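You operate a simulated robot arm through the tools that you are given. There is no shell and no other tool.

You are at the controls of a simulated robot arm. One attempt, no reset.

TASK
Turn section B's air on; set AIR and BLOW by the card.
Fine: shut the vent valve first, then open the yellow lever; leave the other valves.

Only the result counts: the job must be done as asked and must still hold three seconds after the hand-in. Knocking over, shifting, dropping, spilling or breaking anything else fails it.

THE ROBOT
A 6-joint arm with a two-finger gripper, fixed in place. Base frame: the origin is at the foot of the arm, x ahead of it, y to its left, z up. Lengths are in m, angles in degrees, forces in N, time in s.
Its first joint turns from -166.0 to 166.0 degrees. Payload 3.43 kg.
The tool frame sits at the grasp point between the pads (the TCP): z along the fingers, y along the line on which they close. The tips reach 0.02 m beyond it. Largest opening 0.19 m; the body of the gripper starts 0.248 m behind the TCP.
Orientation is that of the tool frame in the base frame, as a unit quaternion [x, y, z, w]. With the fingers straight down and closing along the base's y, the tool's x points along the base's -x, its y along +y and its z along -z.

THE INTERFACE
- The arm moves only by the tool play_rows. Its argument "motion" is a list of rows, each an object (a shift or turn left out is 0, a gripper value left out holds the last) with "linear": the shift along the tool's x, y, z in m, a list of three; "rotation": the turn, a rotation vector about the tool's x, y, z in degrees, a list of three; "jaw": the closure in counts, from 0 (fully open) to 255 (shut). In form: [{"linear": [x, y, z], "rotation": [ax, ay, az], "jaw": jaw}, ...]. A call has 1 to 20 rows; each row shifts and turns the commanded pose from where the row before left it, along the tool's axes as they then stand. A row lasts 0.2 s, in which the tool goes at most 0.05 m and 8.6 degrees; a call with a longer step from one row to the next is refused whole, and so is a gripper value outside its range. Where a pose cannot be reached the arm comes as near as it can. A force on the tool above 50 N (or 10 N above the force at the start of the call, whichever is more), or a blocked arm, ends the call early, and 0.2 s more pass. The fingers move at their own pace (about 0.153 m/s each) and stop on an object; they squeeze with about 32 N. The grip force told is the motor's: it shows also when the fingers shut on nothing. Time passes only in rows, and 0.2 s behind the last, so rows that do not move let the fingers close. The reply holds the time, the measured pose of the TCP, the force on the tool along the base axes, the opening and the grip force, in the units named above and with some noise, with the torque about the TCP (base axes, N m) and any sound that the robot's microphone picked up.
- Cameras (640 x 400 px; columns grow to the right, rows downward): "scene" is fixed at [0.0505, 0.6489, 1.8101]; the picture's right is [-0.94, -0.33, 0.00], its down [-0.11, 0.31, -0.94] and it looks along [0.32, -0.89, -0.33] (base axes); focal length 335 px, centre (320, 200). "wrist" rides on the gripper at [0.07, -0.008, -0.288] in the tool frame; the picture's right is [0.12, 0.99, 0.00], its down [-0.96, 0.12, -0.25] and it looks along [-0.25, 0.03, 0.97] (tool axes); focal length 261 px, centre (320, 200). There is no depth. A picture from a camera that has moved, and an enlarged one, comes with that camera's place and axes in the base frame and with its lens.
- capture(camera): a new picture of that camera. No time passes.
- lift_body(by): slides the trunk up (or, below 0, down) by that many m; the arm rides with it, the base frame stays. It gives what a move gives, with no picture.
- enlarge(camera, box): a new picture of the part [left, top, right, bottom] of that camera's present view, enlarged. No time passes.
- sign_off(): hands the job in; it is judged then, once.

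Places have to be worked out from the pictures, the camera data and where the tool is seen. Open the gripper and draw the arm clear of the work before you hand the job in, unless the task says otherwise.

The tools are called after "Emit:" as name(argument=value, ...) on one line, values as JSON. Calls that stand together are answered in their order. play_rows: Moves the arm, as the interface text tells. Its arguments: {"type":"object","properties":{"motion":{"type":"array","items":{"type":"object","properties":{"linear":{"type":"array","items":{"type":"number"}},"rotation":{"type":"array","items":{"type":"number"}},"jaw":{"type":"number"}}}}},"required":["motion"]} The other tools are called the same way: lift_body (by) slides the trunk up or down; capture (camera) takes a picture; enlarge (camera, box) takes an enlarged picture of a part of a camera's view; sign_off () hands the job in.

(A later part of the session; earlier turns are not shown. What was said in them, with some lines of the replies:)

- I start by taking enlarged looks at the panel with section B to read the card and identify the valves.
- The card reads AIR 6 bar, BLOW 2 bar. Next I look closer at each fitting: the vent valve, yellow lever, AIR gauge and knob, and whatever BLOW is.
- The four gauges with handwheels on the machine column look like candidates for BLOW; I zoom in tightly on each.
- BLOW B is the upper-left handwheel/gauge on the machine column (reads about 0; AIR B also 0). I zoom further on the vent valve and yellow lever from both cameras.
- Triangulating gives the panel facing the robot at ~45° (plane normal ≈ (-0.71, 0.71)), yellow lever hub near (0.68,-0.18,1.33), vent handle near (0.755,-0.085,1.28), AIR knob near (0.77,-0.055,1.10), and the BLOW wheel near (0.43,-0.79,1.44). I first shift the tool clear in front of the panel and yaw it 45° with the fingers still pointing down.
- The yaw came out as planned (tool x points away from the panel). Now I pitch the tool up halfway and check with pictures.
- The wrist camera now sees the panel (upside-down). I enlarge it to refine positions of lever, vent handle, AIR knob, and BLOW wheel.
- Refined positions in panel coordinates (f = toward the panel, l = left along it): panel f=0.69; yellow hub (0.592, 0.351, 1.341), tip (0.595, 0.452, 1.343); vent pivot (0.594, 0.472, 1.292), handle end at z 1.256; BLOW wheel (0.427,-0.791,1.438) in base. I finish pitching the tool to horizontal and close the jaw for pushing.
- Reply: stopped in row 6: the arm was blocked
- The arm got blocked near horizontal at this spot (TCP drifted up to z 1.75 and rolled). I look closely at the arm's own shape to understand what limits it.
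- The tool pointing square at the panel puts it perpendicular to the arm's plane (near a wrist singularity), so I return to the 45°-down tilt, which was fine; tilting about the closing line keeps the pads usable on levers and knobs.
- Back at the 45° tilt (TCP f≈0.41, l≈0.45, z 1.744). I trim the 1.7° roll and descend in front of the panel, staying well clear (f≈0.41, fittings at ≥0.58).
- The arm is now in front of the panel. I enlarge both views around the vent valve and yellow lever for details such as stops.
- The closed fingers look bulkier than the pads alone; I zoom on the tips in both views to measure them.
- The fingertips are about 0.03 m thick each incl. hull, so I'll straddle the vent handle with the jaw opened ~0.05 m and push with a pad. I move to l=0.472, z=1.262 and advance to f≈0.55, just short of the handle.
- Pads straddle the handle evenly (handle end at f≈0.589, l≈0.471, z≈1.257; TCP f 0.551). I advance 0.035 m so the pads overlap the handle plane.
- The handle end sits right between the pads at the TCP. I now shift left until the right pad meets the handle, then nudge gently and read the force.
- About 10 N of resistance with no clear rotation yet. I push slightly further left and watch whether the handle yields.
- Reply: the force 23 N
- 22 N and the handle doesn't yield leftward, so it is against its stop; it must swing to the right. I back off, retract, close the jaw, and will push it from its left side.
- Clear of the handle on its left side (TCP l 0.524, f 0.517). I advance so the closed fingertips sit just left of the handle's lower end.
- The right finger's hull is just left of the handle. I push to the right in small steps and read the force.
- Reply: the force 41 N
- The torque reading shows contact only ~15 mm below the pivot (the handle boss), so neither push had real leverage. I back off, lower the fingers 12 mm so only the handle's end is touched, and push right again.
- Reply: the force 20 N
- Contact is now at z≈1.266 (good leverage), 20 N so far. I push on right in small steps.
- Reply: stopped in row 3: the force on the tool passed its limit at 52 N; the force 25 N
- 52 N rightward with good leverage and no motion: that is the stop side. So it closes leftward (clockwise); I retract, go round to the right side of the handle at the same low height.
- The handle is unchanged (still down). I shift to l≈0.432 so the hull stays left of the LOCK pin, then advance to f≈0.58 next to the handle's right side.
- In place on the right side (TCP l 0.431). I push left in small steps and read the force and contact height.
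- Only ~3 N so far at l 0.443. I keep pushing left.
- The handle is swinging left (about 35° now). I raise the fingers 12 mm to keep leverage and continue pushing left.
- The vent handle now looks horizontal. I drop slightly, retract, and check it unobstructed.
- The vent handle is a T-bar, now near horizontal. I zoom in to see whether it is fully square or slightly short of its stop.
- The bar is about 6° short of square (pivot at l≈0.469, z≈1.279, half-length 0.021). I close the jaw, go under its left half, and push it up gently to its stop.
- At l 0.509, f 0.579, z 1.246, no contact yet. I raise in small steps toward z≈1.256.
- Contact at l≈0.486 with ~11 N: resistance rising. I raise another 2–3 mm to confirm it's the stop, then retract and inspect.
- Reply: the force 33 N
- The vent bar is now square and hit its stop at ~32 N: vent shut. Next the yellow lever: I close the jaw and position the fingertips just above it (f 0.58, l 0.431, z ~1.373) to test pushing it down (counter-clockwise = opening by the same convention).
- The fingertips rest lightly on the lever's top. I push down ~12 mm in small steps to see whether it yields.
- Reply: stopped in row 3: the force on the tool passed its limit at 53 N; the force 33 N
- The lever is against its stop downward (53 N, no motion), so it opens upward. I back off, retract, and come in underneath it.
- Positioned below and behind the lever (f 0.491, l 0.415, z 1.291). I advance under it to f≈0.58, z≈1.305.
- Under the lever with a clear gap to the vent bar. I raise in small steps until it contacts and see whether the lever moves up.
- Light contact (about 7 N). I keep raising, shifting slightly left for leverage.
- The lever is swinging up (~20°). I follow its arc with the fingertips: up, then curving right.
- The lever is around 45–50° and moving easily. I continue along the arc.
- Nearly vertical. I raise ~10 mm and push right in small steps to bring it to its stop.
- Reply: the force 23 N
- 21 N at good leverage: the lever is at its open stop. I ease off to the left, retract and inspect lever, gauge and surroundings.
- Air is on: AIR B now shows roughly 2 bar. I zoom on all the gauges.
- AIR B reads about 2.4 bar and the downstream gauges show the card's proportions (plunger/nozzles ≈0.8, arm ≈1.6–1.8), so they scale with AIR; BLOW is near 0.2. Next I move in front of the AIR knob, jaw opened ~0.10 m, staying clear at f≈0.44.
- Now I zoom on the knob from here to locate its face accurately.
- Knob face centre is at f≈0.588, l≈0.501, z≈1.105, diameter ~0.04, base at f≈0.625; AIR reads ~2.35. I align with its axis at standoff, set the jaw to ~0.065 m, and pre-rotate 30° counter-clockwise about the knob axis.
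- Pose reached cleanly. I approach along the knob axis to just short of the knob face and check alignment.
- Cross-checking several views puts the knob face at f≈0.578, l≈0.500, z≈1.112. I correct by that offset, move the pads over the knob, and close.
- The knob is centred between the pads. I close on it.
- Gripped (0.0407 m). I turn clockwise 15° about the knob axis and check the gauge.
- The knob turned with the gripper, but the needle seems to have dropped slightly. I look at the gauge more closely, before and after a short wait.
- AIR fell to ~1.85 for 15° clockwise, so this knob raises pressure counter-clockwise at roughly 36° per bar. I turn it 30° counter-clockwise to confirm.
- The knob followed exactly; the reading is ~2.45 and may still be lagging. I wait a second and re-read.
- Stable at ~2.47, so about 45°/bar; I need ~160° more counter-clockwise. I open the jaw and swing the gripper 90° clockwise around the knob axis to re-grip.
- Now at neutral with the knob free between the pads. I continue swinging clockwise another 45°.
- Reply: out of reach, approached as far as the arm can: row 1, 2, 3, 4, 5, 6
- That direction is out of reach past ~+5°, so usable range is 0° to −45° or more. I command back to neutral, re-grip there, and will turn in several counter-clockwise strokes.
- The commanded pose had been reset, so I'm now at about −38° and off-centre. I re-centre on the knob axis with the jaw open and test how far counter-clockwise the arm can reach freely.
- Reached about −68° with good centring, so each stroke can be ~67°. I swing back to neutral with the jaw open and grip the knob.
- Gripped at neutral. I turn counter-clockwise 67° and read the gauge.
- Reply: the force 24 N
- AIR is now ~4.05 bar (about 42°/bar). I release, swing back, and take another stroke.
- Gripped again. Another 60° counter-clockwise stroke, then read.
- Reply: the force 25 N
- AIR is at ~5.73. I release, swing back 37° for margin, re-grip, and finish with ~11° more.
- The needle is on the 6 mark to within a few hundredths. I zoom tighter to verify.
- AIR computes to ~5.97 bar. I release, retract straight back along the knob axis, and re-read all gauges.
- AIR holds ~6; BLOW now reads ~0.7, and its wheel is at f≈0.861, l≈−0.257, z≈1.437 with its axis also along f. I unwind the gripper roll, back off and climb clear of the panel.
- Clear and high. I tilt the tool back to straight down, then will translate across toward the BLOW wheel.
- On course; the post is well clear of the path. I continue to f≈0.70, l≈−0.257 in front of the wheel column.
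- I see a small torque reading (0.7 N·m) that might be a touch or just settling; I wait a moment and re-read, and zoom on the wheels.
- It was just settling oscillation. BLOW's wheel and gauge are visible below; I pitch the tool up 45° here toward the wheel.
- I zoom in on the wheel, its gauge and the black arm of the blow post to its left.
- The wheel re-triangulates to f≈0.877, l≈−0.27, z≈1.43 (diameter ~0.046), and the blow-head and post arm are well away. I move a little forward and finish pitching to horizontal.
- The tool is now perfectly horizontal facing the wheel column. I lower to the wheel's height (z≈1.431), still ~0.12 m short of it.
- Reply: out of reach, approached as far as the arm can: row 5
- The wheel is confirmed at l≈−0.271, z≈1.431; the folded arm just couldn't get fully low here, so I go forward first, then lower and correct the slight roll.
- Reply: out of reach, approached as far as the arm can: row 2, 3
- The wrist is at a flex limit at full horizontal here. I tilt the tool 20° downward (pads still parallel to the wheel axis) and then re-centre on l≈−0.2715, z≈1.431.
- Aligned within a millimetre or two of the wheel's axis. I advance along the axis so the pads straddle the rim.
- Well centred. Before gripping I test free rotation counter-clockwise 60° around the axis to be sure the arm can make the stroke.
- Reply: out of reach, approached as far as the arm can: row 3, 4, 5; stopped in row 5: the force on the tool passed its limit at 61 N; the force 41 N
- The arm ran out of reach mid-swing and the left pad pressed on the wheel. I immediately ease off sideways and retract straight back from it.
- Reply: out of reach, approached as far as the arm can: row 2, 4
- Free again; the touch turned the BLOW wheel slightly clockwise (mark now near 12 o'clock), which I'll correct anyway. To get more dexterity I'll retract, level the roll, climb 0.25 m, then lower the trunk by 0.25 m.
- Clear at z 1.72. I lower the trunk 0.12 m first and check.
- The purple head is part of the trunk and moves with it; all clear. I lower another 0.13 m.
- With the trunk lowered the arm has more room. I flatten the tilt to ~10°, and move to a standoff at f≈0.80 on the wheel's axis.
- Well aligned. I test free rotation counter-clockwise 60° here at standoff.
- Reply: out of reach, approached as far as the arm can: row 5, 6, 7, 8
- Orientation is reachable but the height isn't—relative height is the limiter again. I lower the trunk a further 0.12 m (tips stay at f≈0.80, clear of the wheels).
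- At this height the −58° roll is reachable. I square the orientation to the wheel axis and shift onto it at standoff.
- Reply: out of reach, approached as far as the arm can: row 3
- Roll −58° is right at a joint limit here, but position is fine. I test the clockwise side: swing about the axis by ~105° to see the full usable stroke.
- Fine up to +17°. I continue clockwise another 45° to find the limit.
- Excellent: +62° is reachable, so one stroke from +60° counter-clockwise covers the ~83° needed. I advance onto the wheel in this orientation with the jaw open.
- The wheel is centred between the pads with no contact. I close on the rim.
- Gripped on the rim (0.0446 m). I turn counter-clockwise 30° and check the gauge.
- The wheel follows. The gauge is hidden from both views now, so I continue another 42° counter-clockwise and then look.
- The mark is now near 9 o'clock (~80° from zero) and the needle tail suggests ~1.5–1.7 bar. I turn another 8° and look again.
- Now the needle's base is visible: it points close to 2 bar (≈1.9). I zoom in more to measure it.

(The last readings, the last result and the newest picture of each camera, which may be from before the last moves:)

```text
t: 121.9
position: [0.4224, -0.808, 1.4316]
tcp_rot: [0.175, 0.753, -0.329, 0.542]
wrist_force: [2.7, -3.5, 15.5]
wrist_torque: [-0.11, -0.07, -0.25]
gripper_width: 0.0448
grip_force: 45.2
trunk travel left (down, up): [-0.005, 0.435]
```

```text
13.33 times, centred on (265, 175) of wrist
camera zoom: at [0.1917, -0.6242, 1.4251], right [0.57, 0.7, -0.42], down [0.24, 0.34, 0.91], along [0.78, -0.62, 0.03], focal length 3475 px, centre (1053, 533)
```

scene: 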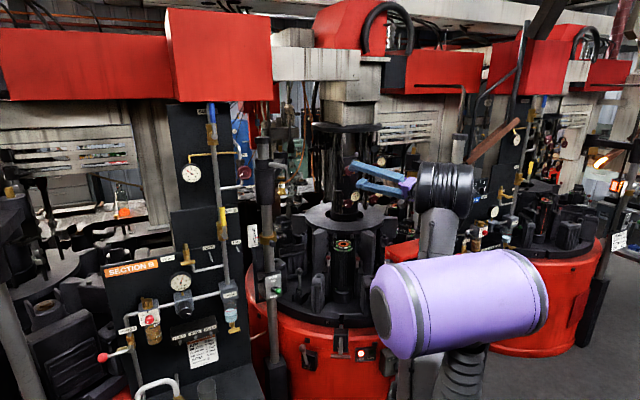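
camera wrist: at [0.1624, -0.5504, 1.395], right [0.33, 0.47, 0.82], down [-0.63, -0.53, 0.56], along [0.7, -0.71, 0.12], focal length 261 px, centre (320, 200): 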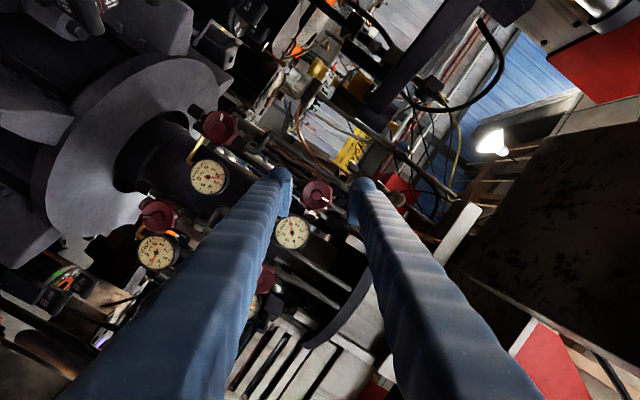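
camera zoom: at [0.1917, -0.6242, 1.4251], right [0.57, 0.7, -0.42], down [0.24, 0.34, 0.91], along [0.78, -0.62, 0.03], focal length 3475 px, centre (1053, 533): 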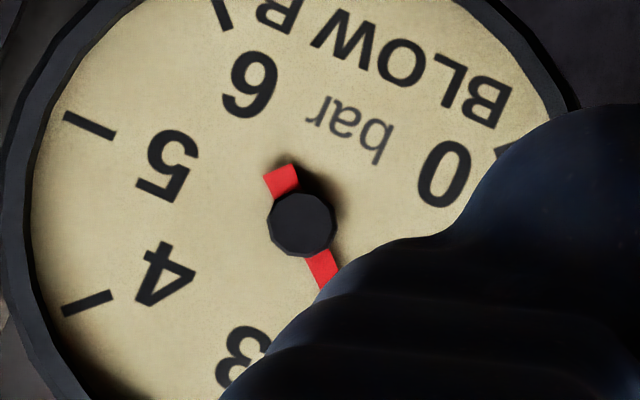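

BLOW measures ≈1.87 bar. I turn 6° more counter-clockwise to reach 2.0.

Emit:
play_rows(motion=[{"rotation": [0.563, 0.212, -2.937]}, {"rotation": [0.563, 0.212, -2.937]}, {}, {}, {}, {}])

Emit:
enlarge(camera="wrist", box=[245, 160, 285, 190])

```text
t: 123.3
position: [0.4233, -0.8089, 1.4309]
tcp_rot: [0.142, 0.76, -0.364, 0.518]
wrist_force: [4.1, -8.3, 20.3]
wrist_torque: [-0.21, -0.17, -0.23]
gripper_width: 0.0451
grip_force: 45.0
trunk travel left (down, up): [-0.005, 0.435]
```

```text
13.33 times, centred on (265, 175) of wrist
camera zoom: at [0.1914, -0.6244, 1.4284], right [0.54, 0.67, -0.51], down [0.3, 0.41, 0.86], along [0.78, -0.62, 0.02], focal length 3475 px, centre (1053, 533)
```

zoom: 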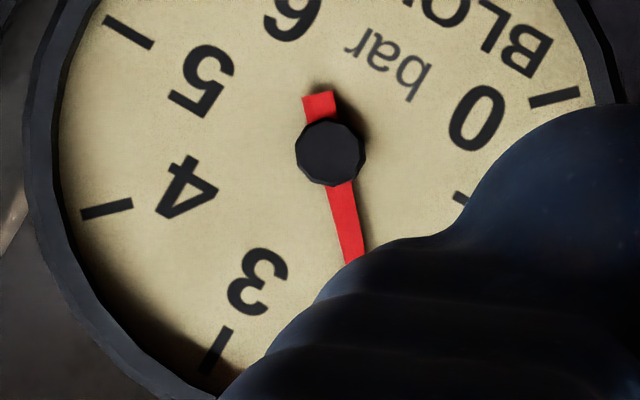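

BLOW now measures ≈2.04 bar. I open the jaw, retract straight back along the axis, and re-read everything.

Emit:
play_rows(motion=[{"jaw": 168}, {}, {}])

Emit:
enlarge(camera="wrist", box=[245, 150, 345, 220])

```text
t: 124.1
position: [0.4233, -0.8098, 1.43]
tcp_rot: [0.143, 0.761, -0.363, 0.519]
wrist_force: [-0.2, 0.0, -1.4]
wrist_torque: [0.01, 0.02, 0.0]
gripper_width: 0.0648
grip_force: 0.0
trunk travel left (down, up): [-0.005, 0.435]
```

```text
5.71 times, centred on (295, 185) of wrist
camera zoom: at [0.1917, -0.6248, 1.4274], right [0.54, 0.67, -0.51], down [0.3, 0.41, 0.86], along [0.78, -0.62, 0.02], focal length 1489 px, centre (463, 286)
```

zoom: 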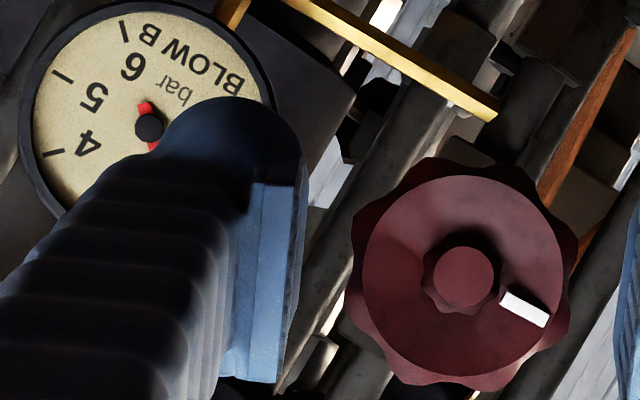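

Released cleanly. I retract 0.15 m straight back from the wheel.

Emit:
play_rows(motion=[{"linear": [0.0037, 0.0014, -0.0196]}, {"linear": [0.0074, 0.0029, -0.0392]}, {"linear": [0.0074, 0.0029, -0.0392]}, {"linear": [0.0074, 0.0029, -0.0392]}, {}, {}])

Emit:
capture(camera="wrist")

Emit:
enlarge(camera="wrist", box=[220, 90, 340, 170])

Emit:
enlarge(camera="scene", box=[338, 150, 398, 188])

Emit:
enlarge(camera="scene", box=[165, 272, 200, 296])

```text
t: 125.5
position: [0.3216, -0.7114, 1.431]
tcp_rot: [0.142, 0.761, -0.363, 0.518]
wrist_force: [-0.8, -0.7, -0.3]
wrist_torque: [-0.01, 0.0, 0.0]
gripper_width: 0.0649
grip_force: 0.0
trunk travel left (down, up): [-0.005, 0.435]
```

```text
taken
camera wrist: at [0.0916, -0.5266, 1.4289], right [0.54, 0.67, -0.51], down [0.3, 0.41, 0.86], along [0.78, -0.62, 0.02], focal length 261 px, centre (320, 200)
```

wrist: 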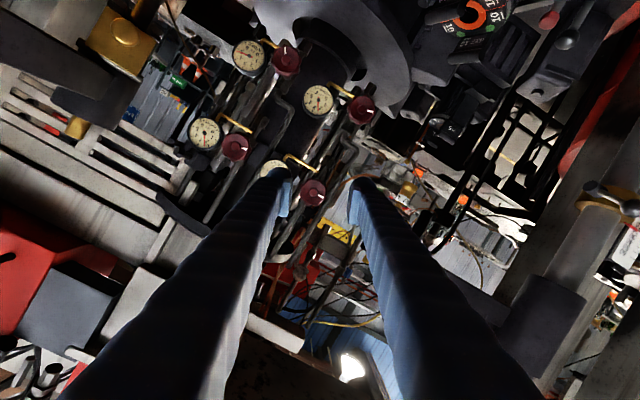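

```text
5.00 times, centred on (280, 130) of wrist
camera zoom: at [0.0916, -0.5266, 1.4289], right [0.54, 0.67, -0.51], down [0.3, 0.41, 0.86], along [0.78, -0.62, 0.02], focal length 1303 px, centre (520, 550)
```

zoom: 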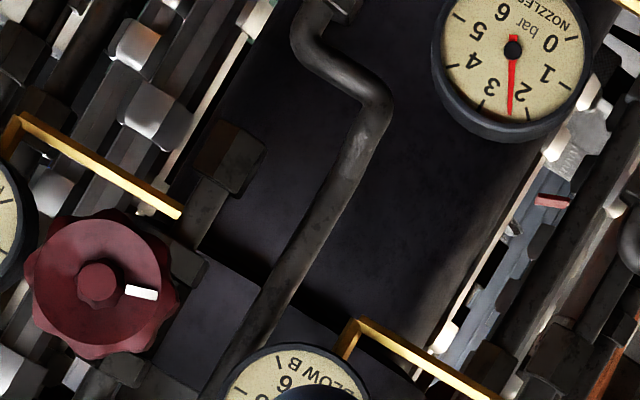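

```text
10.53 times, centred on (368, 169) of scene
camera zoom: at [0.0505, 0.6489, 1.8101], right [-0.94, -0.33, 0.0], down [-0.11, 0.31, -0.94], along [0.32, -0.89, -0.33], focal length 3523 px, centre (-185, 526)
```

zoom: 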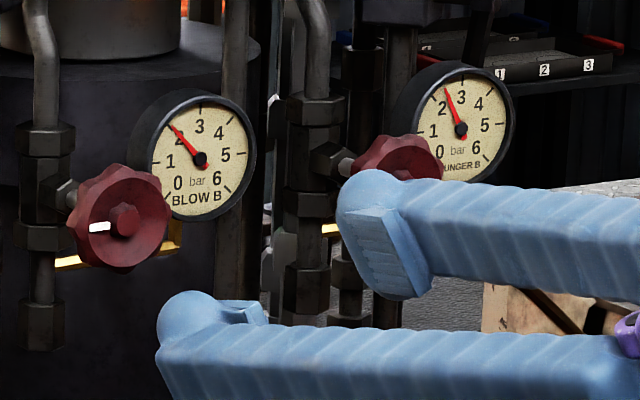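

```text
16.00 times, centred on (182, 284) of scene
camera zoom: at [0.0505, 0.6489, 1.8101], right [-0.94, -0.33, 0.0], down [-0.11, 0.31, -0.94], along [0.32, -0.89, -0.33], focal length 5354 px, centre (2520, -1144)
```

zoom: 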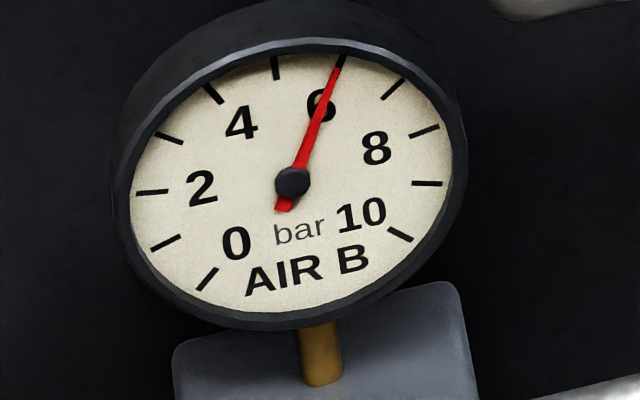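

AIR still on 6. I zoom tight on the BLOW gauge in the scene view to confirm 2 bar.

Emit:
enlarge(camera="scene", box=[350, 158, 364, 172])

Emit:
enlarge(camera="scene", box=[338, 182, 398, 220])

```text
16.00 times, centred on (357, 165) of scene
camera zoom: at [0.0505, 0.6489, 1.8101], right [-0.94, -0.33, 0.0], down [-0.11, 0.31, -0.94], along [0.32, -0.89, -0.33], focal length 5354 px, centre (-272, 760)
```

zoom: 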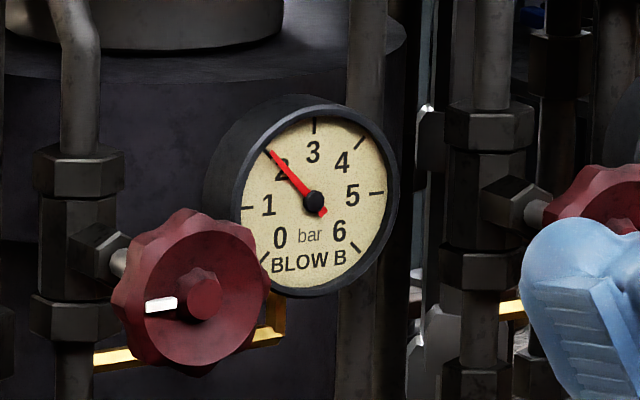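

```text
10.53 times, centred on (368, 201) of scene
camera zoom: at [0.0505, 0.6489, 1.8101], right [-0.94, -0.33, 0.0], down [-0.11, 0.31, -0.94], along [0.32, -0.89, -0.33], focal length 3523 px, centre (-185, 190)
```

zoom: 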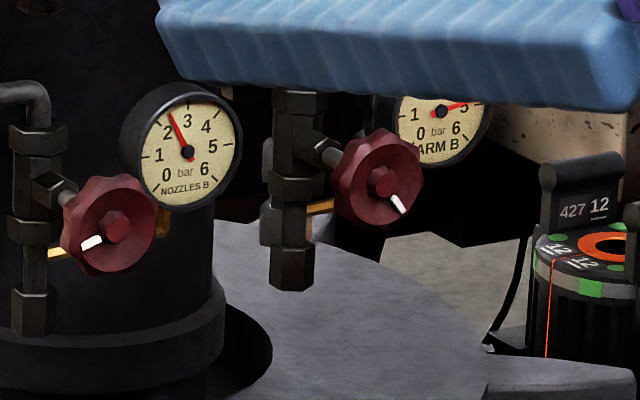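

BLOW reads ≈2.03–2.05 and AIR ≈5.97. I climb clear of the wheels, open the gripper fully, and then recheck everything.

Emit:
play_rows(motion=[{"linear": [-0.0358, -0.0162, -0.008]}, {"linear": [-0.0358, -0.0162, -0.008]}, {"linear": [-0.0358, -0.0162, -0.008]}, {"linear": [-0.0358, -0.0162, -0.008]}, {"linear": [-0.0358, -0.0162, -0.008]}, {"rotation": [-1.4, -0.54, 7.35]}, {"rotation": [-1.4, -0.54, 7.35]}, {"rotation": [-1.4, -0.54, 7.35]}, {"rotation": [-1.4, -0.54, 7.35]}, {"rotation": [-1.4, -0.54, 7.35]}, {}])

Emit:
capture(camera="scene")

Emit:
capture(camera="wrist")

```text
t: 127.9
position: [0.3229, -0.7105, 1.6296]
tcp_rot: [0.337, 0.684, -0.139, 0.632]
wrist_force: [-0.2, 0.6, -1.2]
wrist_torque: [0.0, -0.01, 0.04]
gripper_width: 0.0648
grip_force: 0.0
trunk travel left (down, up): [-0.005, 0.435]
```

```text
taken
```

scene: 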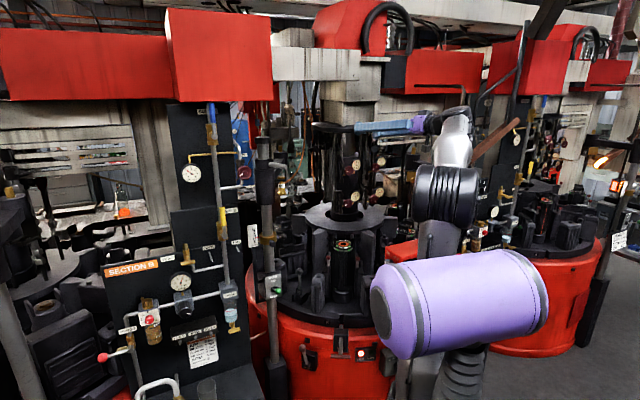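

```text
taken
camera wrist: at [0.0984, -0.5196, 1.6084], right [0.63, 0.76, 0.12], down [-0.14, -0.04, 0.99], along [0.76, -0.64, 0.08], focal length 261 px, centre (320, 200)
```

wrist: 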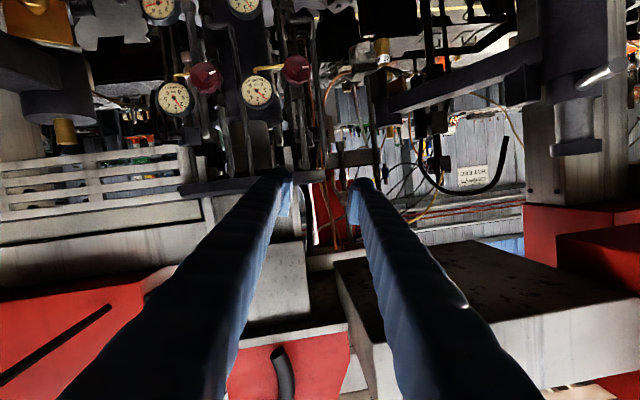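

Now a direct front view of the BLOW gauge is available; I zoom on it and re-verify the vent handle, yellow lever and AIR gauge.

Emit:
enlarge(camera="wrist", box=[235, 70, 280, 110])

Emit:
enlarge(camera="scene", box=[160, 200, 250, 280])

Emit:
enlarge(camera="scene", box=[90, 230, 290, 400])

```text
10.00 times, centred on (258, 90) of wrist
camera zoom: at [0.0984, -0.5196, 1.6084], right [0.63, 0.76, 0.12], down [-0.14, -0.04, 0.99], along [0.76, -0.64, 0.08], focal length 2606 px, centre (945, 1300)
```

zoom: 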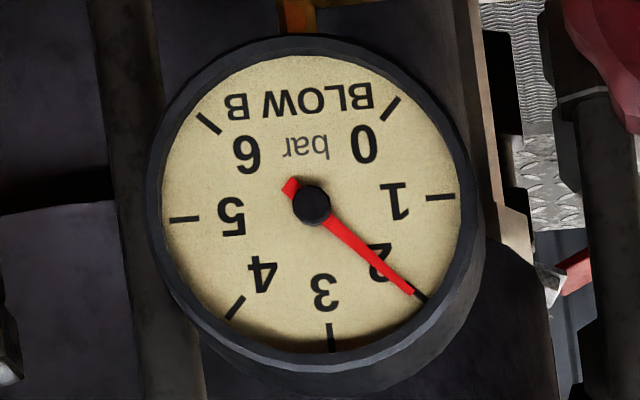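

```text
5.00 times, centred on (205, 240) of scene
camera zoom: at [0.0505, 0.6489, 1.8101], right [-0.94, -0.33, 0.0], down [-0.11, 0.31, -0.94], along [0.32, -0.89, -0.33], focal length 1673 px, centre (895, 0)
```

zoom: 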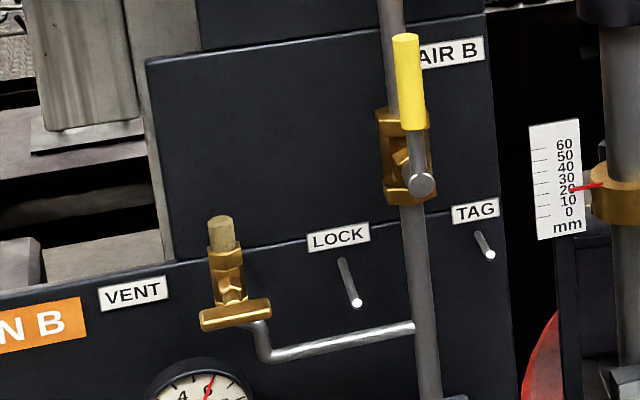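

```text
2.35 times, centred on (190, 315) of scene
camera zoom: at [0.0505, 0.6489, 1.8101], right [-0.94, -0.33, 0.0], down [-0.11, 0.31, -0.94], along [0.32, -0.89, -0.33], focal length 787 px, centre (626, -71)
```

zoom: 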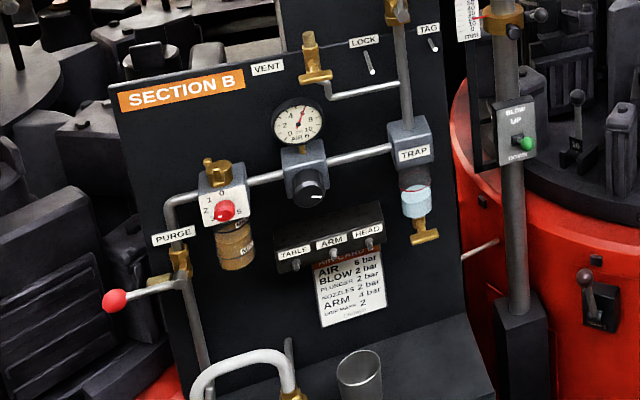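

BLOW is 2.03 with the needle on the 2 mark, and the yellow lever is in line with its pipe. I take one more close look at the vent bar and the AIR gauge.

Emit:
enlarge(camera="scene", box=[180, 240, 210, 262])

Emit:
enlarge(camera="scene", box=[165, 272, 200, 296])

```text
16.00 times, centred on (195, 251) of scene
camera zoom: at [0.0505, 0.6489, 1.8101], right [-0.94, -0.33, 0.0], down [-0.11, 0.31, -0.94], along [0.32, -0.89, -0.33], focal length 5354 px, centre (2320, -616)
```

zoom: 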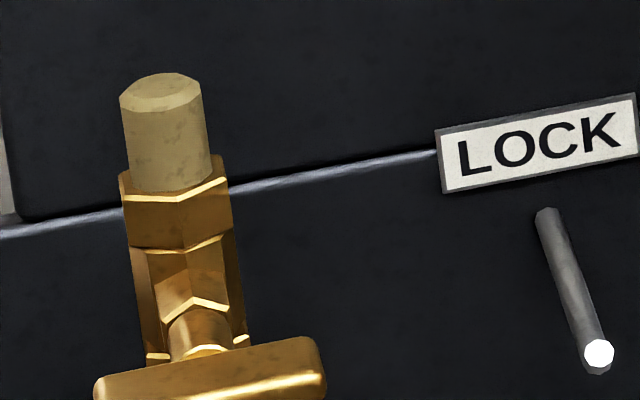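

```text
16.00 times, centred on (182, 284) of scene
camera zoom: at [0.0505, 0.6489, 1.8101], right [-0.94, -0.33, 0.0], down [-0.11, 0.31, -0.94], along [0.32, -0.89, -0.33], focal length 5354 px, centre (2520, -1144)
```

zoom: 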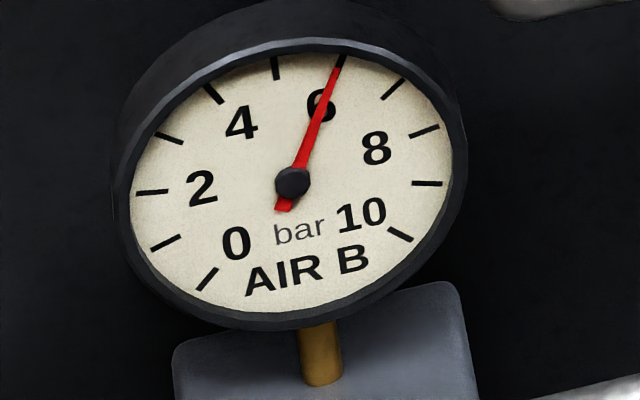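

Vent bar is parallel to the labels (fully shut), lever open, AIR ≈5.97, BLOW ≈2.03. I open the gripper fully and draw the arm further back and up, clear of everything.

Emit:
play_rows(motion=[{"rotation": [0, 8, 0]}, {"rotation": [0, 8, 0]}, {"rotation": [0, 8, 0]}, {"rotation": [0, 8, 0]}, {"rotation": [0, 8, 0]}, {"linear": [0.0106, 0.0068, -0.0338]}, {"linear": [0.0106, 0.0068, -0.0338]}, {"linear": [0.0106, 0.0068, -0.0338]}, {"linear": [0.0106, 0.0068, -0.0338]}, {"jaw": 0}, {}, {}, {}, {}])

Emit:
capture(camera="scene")

Emit:
capture(camera="wrist")

```text
t: 130.9
position: [0.2422, -0.6127, 1.6231]
tcp_rot: [0.362, 0.845, -0.03, 0.392]
wrist_force: [0.0, -0.1, -0.4]
wrist_torque: [-0.06, 0.01, -0.03]
gripper_width: 0.1901
grip_force: 0.0
out of reach, approached as far as the arm can: row 4, 5, 8, 9
trunk travel left (down, up): [-0.005, 0.435]
```

```text
taken
```

scene: 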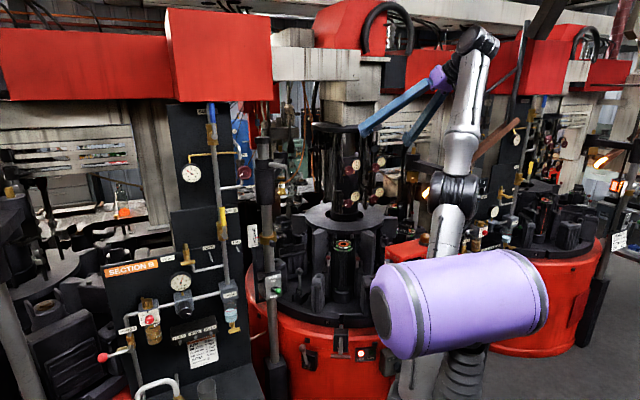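

```text
taken
camera wrist: at [0.0228, -0.481, 1.7723], right [0.58, 0.8, 0.15], down [0.33, -0.4, 0.86], along [0.74, -0.45, -0.5], focal length 261 px, centre (320, 200)
```

wrist: 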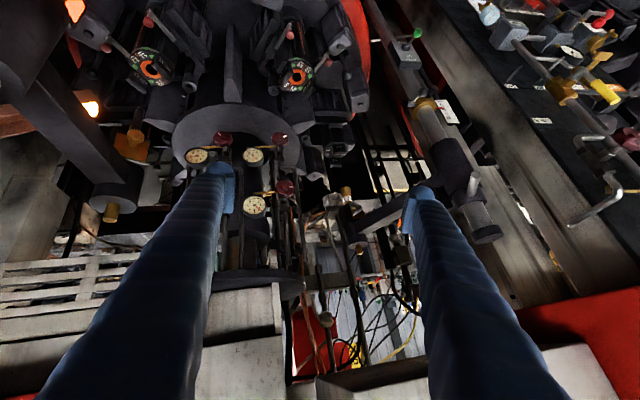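

The arm is clear and the gripper open. One final check of all gauges and handles before handing in.

Emit:
enlarge(camera="scene", box=[335, 148, 400, 218])

Emit:
enlarge(camera="scene", box=[160, 200, 290, 310])

Emit:
enlarge(camera="scene", box=[175, 100, 265, 190])

```text
5.71 times, centred on (368, 183) of scene
camera zoom: at [0.0505, 0.6489, 1.8101], right [-0.94, -0.33, 0.0], down [-0.11, 0.31, -0.94], along [0.32, -0.89, -0.33], focal length 1912 px, centre (49, 297)
```

zoom: 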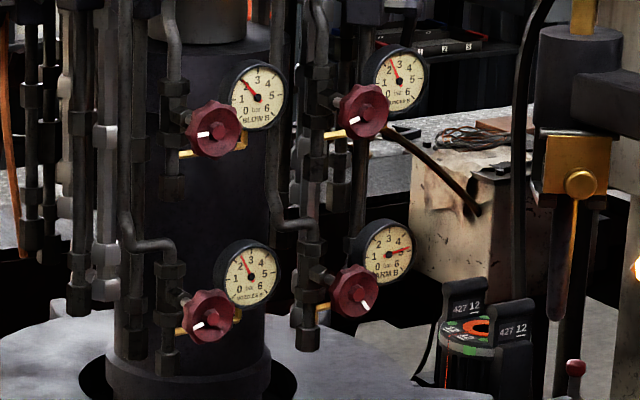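

```text
3.64 times, centred on (225, 255) of scene
camera zoom: at [0.0505, 0.6489, 1.8101], right [-0.94, -0.33, 0.0], down [-0.11, 0.31, -0.94], along [0.32, -0.89, -0.33], focal length 1217 px, centre (666, 0)
```

zoom: 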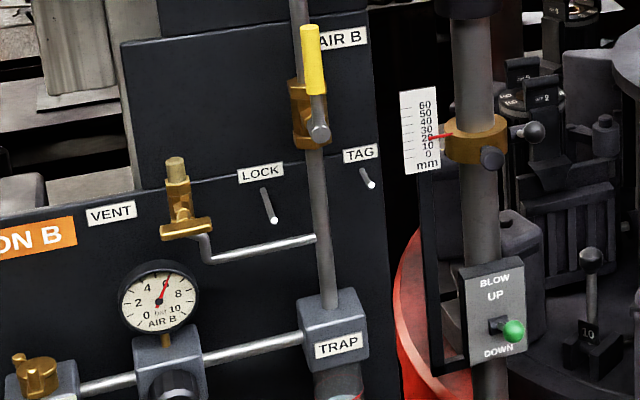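

```text
4.44 times, centred on (220, 145) of scene
camera zoom: at [0.0505, 0.6489, 1.8101], right [-0.94, -0.33, 0.0], down [-0.11, 0.31, -0.94], along [0.32, -0.89, -0.33], focal length 1487 px, centre (764, 444)
```

zoom: 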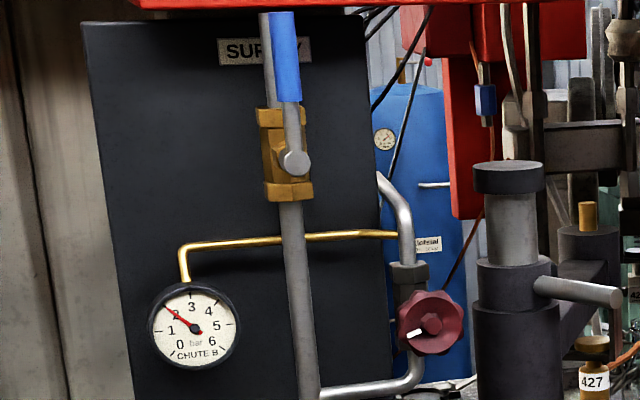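

The vent is shut, the yellow lever is open, AIR B reads about 6 bar and BLOW B about 2 bar. The other valves are untouched, the gripper is open and the arm is clear, so I hand the job in.

Emit:
sign_off()

```text
The job is handed in.
```

Section B's air is on, with AIR and BLOW set to the card. I've handed the job in; no verdict came back.

| Item | Card | Final state |
|---|---|---|
| Vent valve | – | Shut first, turned to its stop |
| Yellow lever (AIR B) | – | Opened after the vent, in line with its pipe |
| AIR B | 6 bar | about 5.97 bar |
| BLOW B | 2 bar | about 2.03 bar |

- **Direction of turn:** AIR rises when its knob is turned counter-clockwise. I found this by watching the gauge, after one short turn the wrong way.
- **BLOW wheel bumped:** While I was lining up, a finger pressed on the BLOW wheel with about 60 N and turned it slightly. I set BLOW afterwards, and it held at 2 bar once released.
- **Other gauges off the card:** I left the other valves alone as you asked. With AIR at 6, PLUNGER and NOZZLES read about 2.4 bar (card 2) and ARM about 4.8 bar (card 4).

The gripper is open and the arm is drawn back from the work. I lowered the trunk by 0.37 m to reach the BLOW wheel and left it there.
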